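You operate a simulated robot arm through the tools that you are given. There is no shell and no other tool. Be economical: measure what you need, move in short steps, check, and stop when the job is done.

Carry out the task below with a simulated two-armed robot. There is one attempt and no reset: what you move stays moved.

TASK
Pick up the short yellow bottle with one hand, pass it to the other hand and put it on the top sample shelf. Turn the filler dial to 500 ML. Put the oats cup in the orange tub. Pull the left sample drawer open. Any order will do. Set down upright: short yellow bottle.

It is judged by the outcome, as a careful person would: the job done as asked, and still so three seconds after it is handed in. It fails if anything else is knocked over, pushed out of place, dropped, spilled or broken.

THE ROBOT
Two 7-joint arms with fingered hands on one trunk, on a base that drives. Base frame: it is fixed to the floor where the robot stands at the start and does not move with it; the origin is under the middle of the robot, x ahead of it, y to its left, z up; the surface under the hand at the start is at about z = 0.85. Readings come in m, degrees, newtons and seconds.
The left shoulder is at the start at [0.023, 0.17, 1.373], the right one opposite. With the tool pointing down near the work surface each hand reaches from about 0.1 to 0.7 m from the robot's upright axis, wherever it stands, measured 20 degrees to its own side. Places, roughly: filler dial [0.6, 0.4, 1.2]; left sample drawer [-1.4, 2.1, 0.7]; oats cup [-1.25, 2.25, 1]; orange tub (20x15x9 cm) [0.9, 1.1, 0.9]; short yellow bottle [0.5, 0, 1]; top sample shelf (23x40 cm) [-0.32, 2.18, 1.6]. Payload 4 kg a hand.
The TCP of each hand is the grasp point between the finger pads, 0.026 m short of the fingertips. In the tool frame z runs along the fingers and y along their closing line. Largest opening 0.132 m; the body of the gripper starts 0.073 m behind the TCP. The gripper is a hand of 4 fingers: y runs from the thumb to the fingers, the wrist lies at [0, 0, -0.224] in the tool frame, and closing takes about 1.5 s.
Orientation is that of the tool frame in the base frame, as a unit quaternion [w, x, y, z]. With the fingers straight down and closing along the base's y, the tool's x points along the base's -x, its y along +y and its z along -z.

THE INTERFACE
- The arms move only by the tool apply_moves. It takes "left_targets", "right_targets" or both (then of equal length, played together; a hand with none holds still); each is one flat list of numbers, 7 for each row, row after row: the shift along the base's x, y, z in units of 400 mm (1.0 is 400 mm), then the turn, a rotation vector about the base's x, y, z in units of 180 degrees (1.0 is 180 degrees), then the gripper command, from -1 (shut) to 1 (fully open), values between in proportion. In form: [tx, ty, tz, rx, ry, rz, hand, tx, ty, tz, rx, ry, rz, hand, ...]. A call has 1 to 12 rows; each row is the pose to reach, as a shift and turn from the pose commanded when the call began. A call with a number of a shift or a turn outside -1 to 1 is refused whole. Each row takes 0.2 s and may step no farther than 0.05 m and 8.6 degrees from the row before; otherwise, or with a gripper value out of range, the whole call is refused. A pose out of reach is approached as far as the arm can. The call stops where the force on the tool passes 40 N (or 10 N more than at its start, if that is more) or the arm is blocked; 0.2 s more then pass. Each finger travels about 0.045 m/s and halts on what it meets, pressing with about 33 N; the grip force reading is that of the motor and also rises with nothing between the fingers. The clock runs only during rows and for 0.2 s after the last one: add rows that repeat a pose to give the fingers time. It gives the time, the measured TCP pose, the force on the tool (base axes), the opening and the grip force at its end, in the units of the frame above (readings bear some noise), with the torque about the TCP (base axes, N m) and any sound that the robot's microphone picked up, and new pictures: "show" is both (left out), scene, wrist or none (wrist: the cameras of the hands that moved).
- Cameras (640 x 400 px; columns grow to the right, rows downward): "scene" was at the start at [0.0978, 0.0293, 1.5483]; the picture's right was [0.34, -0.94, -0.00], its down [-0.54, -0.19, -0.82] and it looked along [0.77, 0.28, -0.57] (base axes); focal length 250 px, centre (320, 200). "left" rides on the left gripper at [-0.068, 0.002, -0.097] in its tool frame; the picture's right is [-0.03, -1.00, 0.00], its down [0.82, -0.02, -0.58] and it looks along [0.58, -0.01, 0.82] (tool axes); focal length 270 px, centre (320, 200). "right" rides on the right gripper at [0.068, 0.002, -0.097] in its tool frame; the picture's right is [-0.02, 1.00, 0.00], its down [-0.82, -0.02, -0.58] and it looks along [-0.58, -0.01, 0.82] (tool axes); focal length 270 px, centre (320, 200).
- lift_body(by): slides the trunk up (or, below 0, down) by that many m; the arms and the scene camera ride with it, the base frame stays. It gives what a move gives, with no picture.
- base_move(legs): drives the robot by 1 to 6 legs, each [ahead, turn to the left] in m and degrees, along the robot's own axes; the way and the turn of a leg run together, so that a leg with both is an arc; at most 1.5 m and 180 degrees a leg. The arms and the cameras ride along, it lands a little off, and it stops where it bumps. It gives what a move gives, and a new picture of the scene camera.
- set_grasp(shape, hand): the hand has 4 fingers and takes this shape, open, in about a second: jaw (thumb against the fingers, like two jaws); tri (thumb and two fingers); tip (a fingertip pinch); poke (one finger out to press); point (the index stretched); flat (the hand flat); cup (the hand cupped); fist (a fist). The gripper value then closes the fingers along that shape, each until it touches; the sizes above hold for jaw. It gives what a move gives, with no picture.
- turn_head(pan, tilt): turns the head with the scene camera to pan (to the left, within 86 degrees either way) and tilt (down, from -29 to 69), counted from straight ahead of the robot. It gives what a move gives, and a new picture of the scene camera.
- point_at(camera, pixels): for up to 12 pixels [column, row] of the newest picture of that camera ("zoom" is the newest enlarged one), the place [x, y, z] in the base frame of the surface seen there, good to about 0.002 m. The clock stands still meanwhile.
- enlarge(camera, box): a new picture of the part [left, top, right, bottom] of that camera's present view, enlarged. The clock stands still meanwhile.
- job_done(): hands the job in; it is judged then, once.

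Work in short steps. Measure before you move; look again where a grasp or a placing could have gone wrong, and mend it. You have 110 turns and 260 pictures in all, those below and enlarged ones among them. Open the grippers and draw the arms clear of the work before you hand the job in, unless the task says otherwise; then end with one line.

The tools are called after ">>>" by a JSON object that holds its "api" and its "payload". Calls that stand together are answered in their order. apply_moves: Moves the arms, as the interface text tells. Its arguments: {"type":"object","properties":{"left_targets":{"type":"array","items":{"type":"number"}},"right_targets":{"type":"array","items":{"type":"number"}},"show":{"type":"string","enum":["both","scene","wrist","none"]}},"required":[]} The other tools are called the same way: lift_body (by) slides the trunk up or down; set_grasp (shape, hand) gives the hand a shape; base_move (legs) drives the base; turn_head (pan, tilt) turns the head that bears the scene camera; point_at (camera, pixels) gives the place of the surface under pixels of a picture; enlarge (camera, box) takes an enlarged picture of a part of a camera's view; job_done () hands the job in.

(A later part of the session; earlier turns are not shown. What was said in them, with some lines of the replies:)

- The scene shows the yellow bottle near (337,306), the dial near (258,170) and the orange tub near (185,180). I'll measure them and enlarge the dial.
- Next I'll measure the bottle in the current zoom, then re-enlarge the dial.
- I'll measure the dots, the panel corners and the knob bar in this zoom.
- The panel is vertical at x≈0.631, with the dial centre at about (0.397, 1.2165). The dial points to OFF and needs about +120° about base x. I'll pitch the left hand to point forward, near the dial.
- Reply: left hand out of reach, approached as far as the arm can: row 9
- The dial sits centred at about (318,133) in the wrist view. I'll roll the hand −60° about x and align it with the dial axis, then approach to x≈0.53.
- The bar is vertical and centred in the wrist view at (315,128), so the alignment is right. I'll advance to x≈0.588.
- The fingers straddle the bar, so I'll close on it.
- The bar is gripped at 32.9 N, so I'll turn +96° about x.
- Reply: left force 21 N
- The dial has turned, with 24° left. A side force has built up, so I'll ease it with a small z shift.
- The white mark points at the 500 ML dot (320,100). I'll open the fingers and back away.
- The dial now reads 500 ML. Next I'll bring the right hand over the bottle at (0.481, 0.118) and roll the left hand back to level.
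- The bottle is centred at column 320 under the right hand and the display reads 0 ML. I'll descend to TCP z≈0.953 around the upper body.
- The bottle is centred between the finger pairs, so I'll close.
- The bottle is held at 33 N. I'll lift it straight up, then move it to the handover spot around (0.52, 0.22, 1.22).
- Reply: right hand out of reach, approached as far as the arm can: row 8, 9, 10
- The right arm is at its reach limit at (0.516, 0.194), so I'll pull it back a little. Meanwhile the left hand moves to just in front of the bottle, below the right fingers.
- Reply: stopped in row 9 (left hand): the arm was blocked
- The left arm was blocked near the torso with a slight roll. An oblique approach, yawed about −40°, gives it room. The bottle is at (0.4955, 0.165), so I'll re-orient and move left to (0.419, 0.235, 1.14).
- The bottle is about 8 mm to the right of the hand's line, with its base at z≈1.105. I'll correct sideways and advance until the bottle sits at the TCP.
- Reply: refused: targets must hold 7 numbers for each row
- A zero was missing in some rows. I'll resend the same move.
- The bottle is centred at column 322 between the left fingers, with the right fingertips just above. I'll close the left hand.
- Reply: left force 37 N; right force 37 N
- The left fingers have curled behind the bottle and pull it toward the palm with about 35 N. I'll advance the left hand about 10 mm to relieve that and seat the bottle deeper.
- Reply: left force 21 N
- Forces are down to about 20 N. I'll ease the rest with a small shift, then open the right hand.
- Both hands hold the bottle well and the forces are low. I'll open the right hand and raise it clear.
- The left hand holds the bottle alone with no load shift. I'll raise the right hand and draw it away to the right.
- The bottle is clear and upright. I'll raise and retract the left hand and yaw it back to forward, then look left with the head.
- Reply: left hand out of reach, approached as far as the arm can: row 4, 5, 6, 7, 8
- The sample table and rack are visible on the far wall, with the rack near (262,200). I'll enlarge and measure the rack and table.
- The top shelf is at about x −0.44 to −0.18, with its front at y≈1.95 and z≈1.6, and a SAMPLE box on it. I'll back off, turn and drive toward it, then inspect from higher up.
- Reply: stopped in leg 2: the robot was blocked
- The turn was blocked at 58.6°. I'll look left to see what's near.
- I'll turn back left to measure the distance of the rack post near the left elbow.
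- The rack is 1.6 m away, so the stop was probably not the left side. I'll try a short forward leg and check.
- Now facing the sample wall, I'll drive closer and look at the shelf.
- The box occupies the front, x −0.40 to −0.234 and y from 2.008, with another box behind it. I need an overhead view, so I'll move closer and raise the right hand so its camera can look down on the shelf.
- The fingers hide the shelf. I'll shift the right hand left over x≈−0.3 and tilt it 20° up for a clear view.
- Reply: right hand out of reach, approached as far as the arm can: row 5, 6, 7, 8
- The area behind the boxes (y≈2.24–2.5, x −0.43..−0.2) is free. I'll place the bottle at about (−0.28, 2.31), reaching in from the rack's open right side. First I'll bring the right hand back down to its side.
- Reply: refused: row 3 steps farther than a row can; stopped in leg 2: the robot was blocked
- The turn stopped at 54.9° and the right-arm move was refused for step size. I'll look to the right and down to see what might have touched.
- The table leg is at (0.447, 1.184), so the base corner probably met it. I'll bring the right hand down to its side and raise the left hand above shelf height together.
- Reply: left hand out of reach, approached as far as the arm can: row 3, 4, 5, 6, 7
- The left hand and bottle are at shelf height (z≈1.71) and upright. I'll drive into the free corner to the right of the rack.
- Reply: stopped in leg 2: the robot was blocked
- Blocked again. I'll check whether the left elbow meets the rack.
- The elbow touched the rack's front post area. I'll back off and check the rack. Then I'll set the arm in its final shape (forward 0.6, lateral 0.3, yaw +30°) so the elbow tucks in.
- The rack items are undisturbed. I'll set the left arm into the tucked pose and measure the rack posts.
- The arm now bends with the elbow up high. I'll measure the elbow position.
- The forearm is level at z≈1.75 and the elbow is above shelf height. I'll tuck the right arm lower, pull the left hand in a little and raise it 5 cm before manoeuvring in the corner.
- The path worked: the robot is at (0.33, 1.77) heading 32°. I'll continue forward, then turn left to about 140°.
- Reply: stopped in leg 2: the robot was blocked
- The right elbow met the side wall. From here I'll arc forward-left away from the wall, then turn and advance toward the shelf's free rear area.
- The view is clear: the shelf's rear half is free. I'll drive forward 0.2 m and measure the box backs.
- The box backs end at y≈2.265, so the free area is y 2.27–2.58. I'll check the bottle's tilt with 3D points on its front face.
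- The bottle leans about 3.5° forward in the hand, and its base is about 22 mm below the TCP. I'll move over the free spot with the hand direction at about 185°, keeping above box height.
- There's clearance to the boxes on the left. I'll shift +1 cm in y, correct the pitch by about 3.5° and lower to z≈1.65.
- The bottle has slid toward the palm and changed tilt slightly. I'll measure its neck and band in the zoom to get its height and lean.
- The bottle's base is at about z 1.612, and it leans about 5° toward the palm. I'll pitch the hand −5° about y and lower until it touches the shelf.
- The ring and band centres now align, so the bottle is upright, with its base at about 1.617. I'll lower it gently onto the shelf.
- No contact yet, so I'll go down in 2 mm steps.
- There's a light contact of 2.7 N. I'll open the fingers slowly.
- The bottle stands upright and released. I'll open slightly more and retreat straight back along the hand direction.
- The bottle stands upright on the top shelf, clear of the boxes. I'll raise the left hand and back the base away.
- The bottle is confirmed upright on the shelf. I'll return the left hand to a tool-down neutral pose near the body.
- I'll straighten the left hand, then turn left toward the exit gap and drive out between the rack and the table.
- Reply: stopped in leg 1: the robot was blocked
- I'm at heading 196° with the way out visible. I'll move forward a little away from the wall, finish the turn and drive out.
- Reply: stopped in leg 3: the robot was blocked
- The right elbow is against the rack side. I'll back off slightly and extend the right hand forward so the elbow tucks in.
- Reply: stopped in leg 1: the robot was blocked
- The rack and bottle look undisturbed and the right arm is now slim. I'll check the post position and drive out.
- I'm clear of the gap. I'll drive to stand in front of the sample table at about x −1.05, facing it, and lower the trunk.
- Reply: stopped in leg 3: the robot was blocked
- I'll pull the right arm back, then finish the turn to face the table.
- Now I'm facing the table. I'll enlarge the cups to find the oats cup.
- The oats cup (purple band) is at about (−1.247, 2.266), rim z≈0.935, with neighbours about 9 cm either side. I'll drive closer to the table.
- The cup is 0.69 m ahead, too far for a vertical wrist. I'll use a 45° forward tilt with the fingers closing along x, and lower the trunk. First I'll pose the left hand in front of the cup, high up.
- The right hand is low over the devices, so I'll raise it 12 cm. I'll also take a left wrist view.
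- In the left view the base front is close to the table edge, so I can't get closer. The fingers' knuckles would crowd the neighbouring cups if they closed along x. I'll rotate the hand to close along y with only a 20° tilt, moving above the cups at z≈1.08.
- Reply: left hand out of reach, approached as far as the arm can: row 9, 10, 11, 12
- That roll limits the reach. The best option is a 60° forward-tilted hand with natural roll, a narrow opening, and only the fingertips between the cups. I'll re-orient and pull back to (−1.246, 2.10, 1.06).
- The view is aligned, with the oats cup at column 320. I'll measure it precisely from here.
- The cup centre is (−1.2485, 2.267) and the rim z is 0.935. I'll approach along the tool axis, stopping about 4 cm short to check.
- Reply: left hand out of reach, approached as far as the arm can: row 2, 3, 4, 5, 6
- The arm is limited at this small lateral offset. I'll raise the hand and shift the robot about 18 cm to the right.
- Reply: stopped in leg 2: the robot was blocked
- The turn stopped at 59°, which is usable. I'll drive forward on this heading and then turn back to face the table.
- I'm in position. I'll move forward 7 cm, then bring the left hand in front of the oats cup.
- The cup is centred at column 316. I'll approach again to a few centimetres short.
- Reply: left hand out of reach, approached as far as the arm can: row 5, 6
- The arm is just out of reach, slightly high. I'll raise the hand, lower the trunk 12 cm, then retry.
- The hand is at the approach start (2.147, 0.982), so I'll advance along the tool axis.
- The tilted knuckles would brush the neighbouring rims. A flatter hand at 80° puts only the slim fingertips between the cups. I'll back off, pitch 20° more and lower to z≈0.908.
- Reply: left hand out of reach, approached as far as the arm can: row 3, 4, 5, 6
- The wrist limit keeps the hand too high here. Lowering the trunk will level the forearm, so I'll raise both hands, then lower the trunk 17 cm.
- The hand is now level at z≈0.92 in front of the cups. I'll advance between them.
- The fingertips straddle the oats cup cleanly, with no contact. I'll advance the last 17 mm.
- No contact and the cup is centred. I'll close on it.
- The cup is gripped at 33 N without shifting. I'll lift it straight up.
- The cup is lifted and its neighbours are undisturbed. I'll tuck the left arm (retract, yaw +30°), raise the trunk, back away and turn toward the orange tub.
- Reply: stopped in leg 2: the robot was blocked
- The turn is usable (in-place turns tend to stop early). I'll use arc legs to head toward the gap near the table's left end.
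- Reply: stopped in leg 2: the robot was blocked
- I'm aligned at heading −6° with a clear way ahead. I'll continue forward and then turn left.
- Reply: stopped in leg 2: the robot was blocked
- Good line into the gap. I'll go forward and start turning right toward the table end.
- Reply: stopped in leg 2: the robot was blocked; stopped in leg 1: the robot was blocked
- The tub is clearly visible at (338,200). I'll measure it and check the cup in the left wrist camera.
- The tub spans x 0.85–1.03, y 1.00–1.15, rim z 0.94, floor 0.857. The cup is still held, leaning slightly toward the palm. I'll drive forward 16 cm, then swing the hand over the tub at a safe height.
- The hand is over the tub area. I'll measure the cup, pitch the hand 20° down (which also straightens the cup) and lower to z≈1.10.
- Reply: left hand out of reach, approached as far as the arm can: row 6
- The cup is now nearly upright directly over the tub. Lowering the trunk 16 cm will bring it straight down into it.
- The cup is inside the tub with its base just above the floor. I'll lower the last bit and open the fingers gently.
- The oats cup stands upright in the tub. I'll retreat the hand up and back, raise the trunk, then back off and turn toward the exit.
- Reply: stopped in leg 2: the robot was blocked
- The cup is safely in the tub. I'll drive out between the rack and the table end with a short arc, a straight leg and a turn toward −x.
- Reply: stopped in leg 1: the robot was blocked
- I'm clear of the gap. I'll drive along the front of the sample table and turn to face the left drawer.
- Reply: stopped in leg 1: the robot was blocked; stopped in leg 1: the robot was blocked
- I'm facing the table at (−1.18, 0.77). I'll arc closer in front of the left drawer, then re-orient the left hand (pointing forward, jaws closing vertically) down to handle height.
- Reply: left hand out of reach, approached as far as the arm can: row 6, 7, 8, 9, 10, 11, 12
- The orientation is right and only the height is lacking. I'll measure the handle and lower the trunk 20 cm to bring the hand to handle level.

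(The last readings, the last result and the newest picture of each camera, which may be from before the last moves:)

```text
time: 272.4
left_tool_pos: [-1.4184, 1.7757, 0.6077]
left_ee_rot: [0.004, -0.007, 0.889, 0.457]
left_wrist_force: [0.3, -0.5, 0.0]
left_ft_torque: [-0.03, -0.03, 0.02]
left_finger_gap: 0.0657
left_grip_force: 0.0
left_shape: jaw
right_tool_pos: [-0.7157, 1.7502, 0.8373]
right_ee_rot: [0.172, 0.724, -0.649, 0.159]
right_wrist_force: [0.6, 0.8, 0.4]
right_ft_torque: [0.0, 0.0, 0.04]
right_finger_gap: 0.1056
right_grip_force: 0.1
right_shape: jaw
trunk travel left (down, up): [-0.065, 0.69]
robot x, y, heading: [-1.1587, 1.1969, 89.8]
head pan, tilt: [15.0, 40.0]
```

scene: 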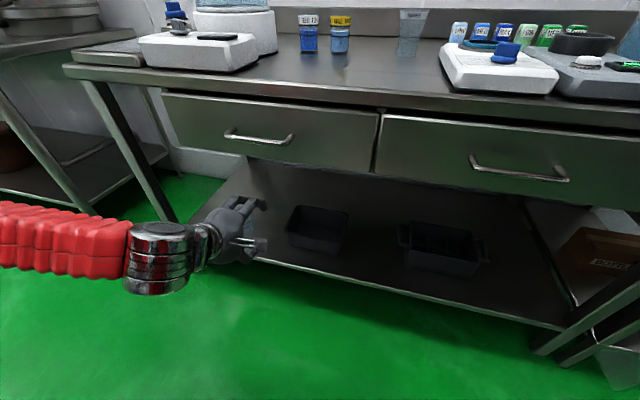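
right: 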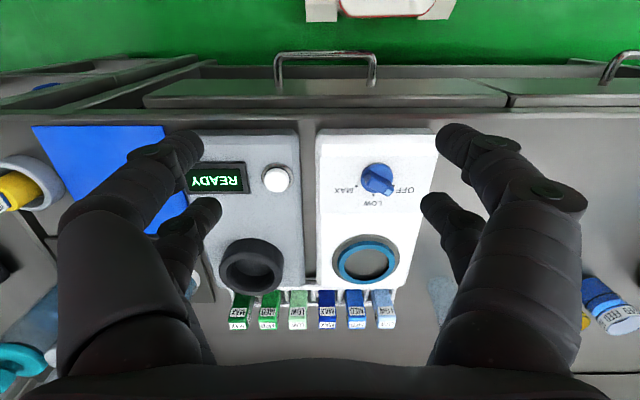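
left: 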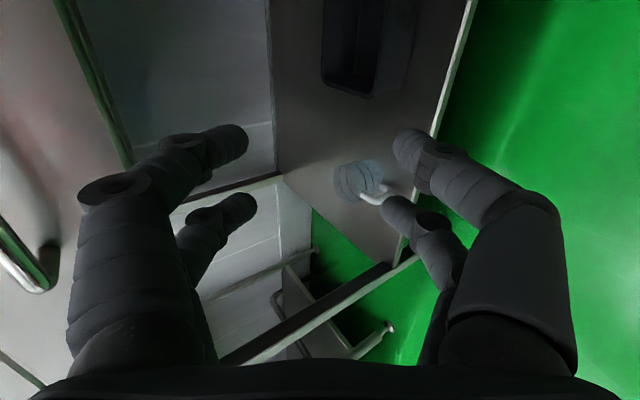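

The handle bar is at y 1.887, z 0.750, centred at x −1.42, and the hand is now below it. I'll raise it to just above and in front of the bar, restoring the 75° tilt.

>>> {"api": "apply_moves", "payload": {"left_targets": [0, 0, 0.084, 0.0234, 0, 0, 0, 0, 0, 0.168, 0.0467, 0, 0, 0, 0, 0.01, 0.252, 0.07, 0, 0, 0, 0, 0.02, 0.336, 0.0934, 0, 0, 0, 0, 0.03, 0.42, 0.1167, 0, 0, 0, 0, 0.03, 0.42, 0.1167, 0, 0, 0]}}

```text
time: 273.8
left_tool_pos: [-1.4228, 1.8257, 0.7762]
left_ee_rot: [0.005, -0.005, 0.791, 0.612]
left_wrist_force: [-0.2, -0.6, -0.2]
left_ft_torque: [-0.03, -0.01, 0.03]
left_finger_gap: 0.066
left_grip_force: 0.1
left_shape: jaw
left hand out of reach, approached as far as the arm can: row 1, 2, 3, 4, 5, 6
right_tool_pos: [-0.7157, 1.749, 0.8378]
right_ee_rot: [0.17, 0.724, -0.649, 0.158]
right_wrist_force: [0.0, -0.3, -0.5]
right_ft_torque: [-0.01, 0.02, -0.01]
right_finger_gap: 0.1055
right_grip_force: 0.0
right_shape: jaw
trunk travel left (down, up): [-0.065, 0.69]
robot x, y, heading: [-1.1597, 1.2006, 89.9]
head pan, tilt: [15.0, 40.0]
```

scene: 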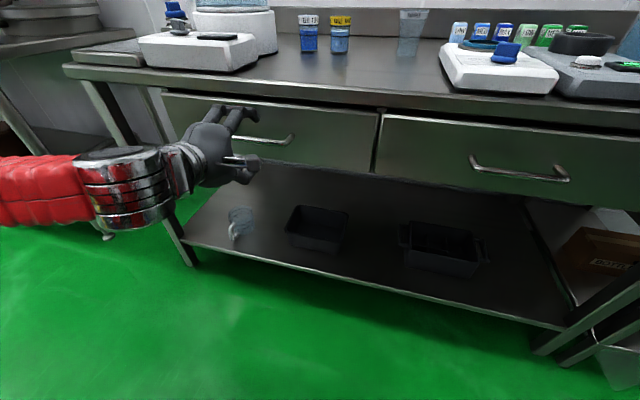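
left: 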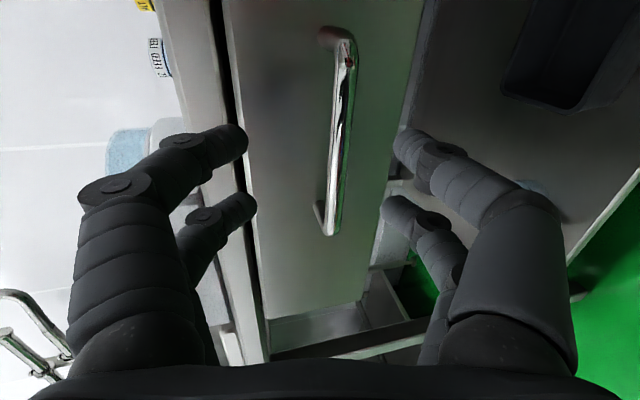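

The bar sits between the jaws. I'll advance to it and close.

>>> {"api": "apply_moves", "payload": {"left_targets": [0, 0.05, -0.025, 0, 0, 0, 0, 0, 0.1, -0.048, 0, 0, 0, 0, 0, 0.145, -0.065, 0, 0, 0, 0, 0, 0.145, -0.065, 0, 0, 0, -0.3, 0, 0.145, -0.065, 0, 0, 0, -0.6, 0, 0.145, -0.065, 0, 0, 0, -0.9, 0, 0.145, -0.065, 0, 0, 0, -1, 0, 0.145, -0.065, 0, 0, 0, -1]}}

```text
time: 275.6
left_tool_pos: [-1.4253, 1.8848, 0.7647]
left_ee_rot: [0.007, -0.005, 0.796, 0.605]
left_wrist_force: [0.4, 2.4, -6.7]
left_ft_torque: [-0.05, 0.02, -0.05]
left_finger_gap: 0.0218
left_grip_force: 29.7
left_shape: jaw
left hand out of reach, approached as far as the arm can: row 1, 2, 3, 4, 5, 6, 7, 8
right_tool_pos: [-0.7167, 1.7502, 0.8371]
right_ee_rot: [0.171, 0.724, -0.649, 0.158]
right_wrist_force: [-0.1, 0.8, 1.0]
right_ft_torque: [-0.02, 0.02, -0.01]
right_finger_gap: 0.1056
right_grip_force: 0.0
right_shape: jaw
trunk travel left (down, up): [-0.065, 0.69]
robot x, y, heading: [-1.1611, 1.2034, 90.0]
head pan, tilt: [15.0, 40.0]
```

scene: 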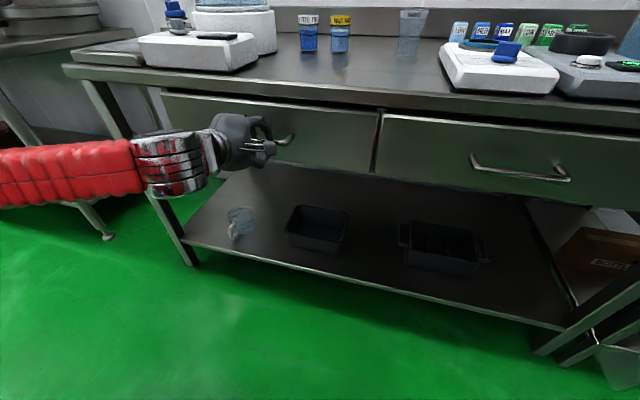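
left: 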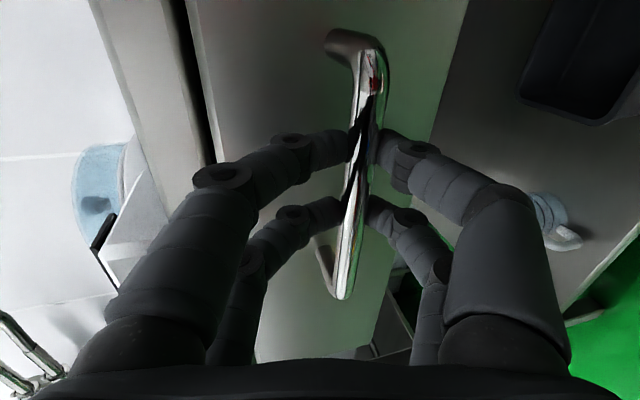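

The bar is gripped at 30 N. I'll pull the drawer by driving the base back 0.22 m.

>>> {"api": "base_move", "payload": {"legs": [[-0.22, 0]]}}

```text
time: 277.3
left_tool_pos: [-1.4254, 1.663, 0.7645]
left_ee_rot: [0.005, -0.005, 0.796, 0.605]
left_wrist_force: [6.8, -1.2, -15.6]
left_ft_torque: [-0.26, -0.12, -0.18]
left_finger_gap: 0.022
left_grip_force: 33.4
left_shape: jaw
right_tool_pos: [-0.7171, 1.5312, 0.8375]
right_ee_rot: [0.171, 0.724, -0.649, 0.159]
right_wrist_force: [-0.3, 0.4, 0.1]
right_ft_torque: [-0.02, 0.0, -0.02]
right_finger_gap: 0.1055
right_grip_force: 0.1
right_shape: jaw
trunk travel left (down, up): [-0.065, 0.69]
robot x, y, heading: [-1.1604, 0.98, 90.2]
head pan, tilt: [15.0, 40.0]
```

scene: 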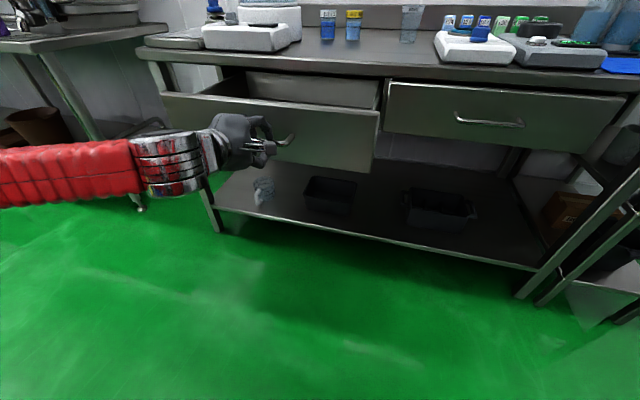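

The drawer is open about 22 cm. I'll release the handle and back the robot clear.

>>> {"api": "apply_moves", "payload": {"left_targets": [0, 0, 0, 0, 0, 0, -0.6, 0, 0, 0, 0, 0, 0, -0.2, 0, 0, 0, 0, 0, 0, 0.1, 0, 0, 0, 0, 0, 0, 0.1, 0, 0, 0, 0, 0, 0, 0.1], "show": "wrist"}}

>>> {"api": "base_move", "payload": {"legs": [[-0.25, 0]]}}

```text
time: 278.5
left_tool_pos: [-1.4242, 1.6623, 0.7668]
left_ee_rot: [0.006, -0.006, 0.795, 0.607]
left_wrist_force: [-0.6, -0.3, 0.4]
left_ft_torque: [0.02, 0.04, 0.03]
left_finger_gap: 0.0721
left_grip_force: 0.0
left_shape: jaw
right_tool_pos: [-0.7169, 1.5307, 0.8382]
right_ee_rot: [0.171, 0.725, -0.648, 0.158]
right_wrist_force: [-0.4, 0.2, 0.3]
right_ft_torque: [-0.02, 0.01, -0.02]
right_finger_gap: 0.1058
right_grip_force: 0.0
right_shape: jaw
trunk travel left (down, up): [-0.065, 0.69]
robot x, y, heading: [-1.1565, 0.9816, 90.2]
head pan, tilt: [15.0, 40.0]
```

left: 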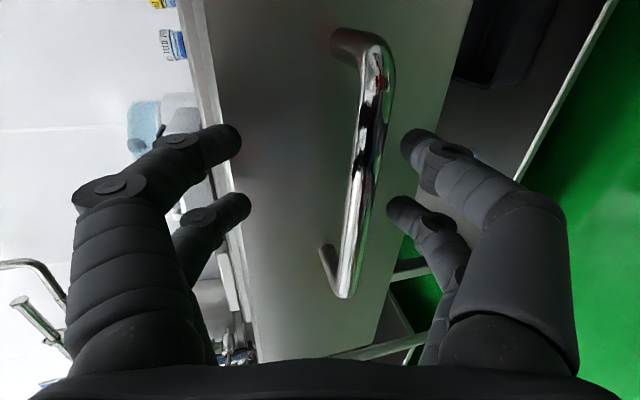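

```text
time: 280.3
left_tool_pos: [-1.4231, 1.4137, 0.767]
left_ee_rot: [0.006, -0.005, 0.795, 0.606]
left_wrist_force: [0.5, -0.2, 0.6]
left_ft_torque: [0.02, 0.01, -0.03]
left_finger_gap: 0.0722
left_grip_force: 0.0
left_shape: jaw
right_tool_pos: [-0.7164, 1.2809, 0.8391]
right_ee_rot: [0.17, 0.725, -0.649, 0.158]
right_wrist_force: [-0.6, -0.3, -0.1]
right_ft_torque: [0.01, -0.01, 0.0]
right_finger_gap: 0.1054
right_grip_force: 0.0
right_shape: jaw
trunk travel left (down, up): [-0.065, 0.69]
robot x, y, heading: [-1.1582, 0.7292, 90.0]
head pan, tilt: [15.0, 40.0]
5 turns are left
```

scene: 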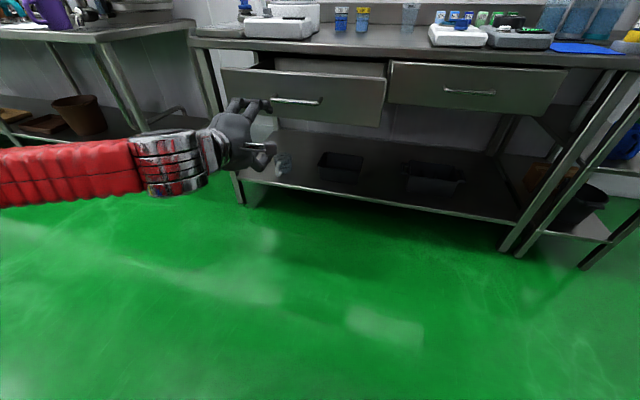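

The left drawer stays open and both hands are empty and clear. I'll take one look at the shelf to confirm the bottle still stands.

>>> {"api": "lift_body", "payload": {"by": 0.45}}

>>> {"api": "turn_head", "payload": {"pan": -30, "tilt": 5}}

```text
refused: 0.45 is not a number from -0.4 to 0.4
```

```text
time: 281.4
left_tool_pos: [-1.4238, 1.4133, 0.768]
left_ee_rot: [0.006, -0.005, 0.795, 0.606]
left_wrist_force: [0.2, 0.0, -0.5]
left_ft_torque: [0.02, 0.01, -0.01]
left_finger_gap: 0.0717
left_grip_force: 0.1
left_shape: jaw
right_tool_pos: [-0.7163, 1.2814, 0.8399]
right_ee_rot: [0.17, 0.724, -0.65, 0.157]
right_wrist_force: [-0.4, 0.4, 0.4]
right_ft_torque: [-0.03, -0.01, 0.01]
right_finger_gap: 0.1056
right_grip_force: 0.0
right_shape: jaw
trunk travel left (down, up): [-0.065, 0.69]
robot x, y, heading: [-1.1612, 0.7294, 89.9]
head pan, tilt: [-30.0, 5.0]
4 turns are left
```

scene: 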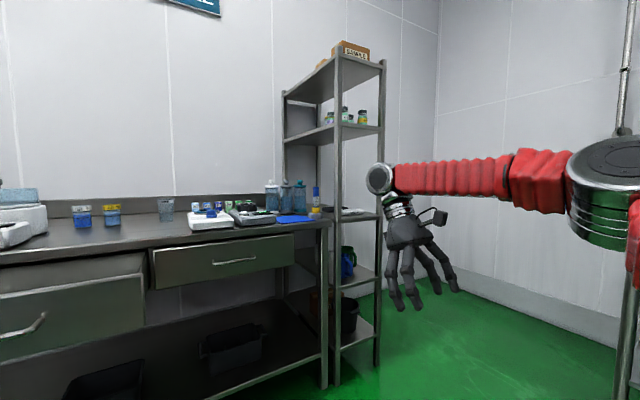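

The rack and table are undisturbed, the drawer is open, and the grippers are open and clear. The bottle was standing upright when I last saw it on the shelf; it is hidden behind the box from this low angle. I'm handing in the job.

>>> {"api": "job_done", "payload": {}}

```text
The job is handed in.
```

All four parts of the task are done, with two cautions at the end of this line: the yellow bottle was passed from the right hand to the left and set upright on the top shelf, the dial is at 500 ML, the oats cup stands in the orange tub, and the left drawer is open about 22 cm, but my last clear view of the bottle was before the final drives (at hand-in it was hidden behind a box), and the arms bumped the rack and a wall, and the left hand pressed lightly on the tub, with nothing seen knocked over.
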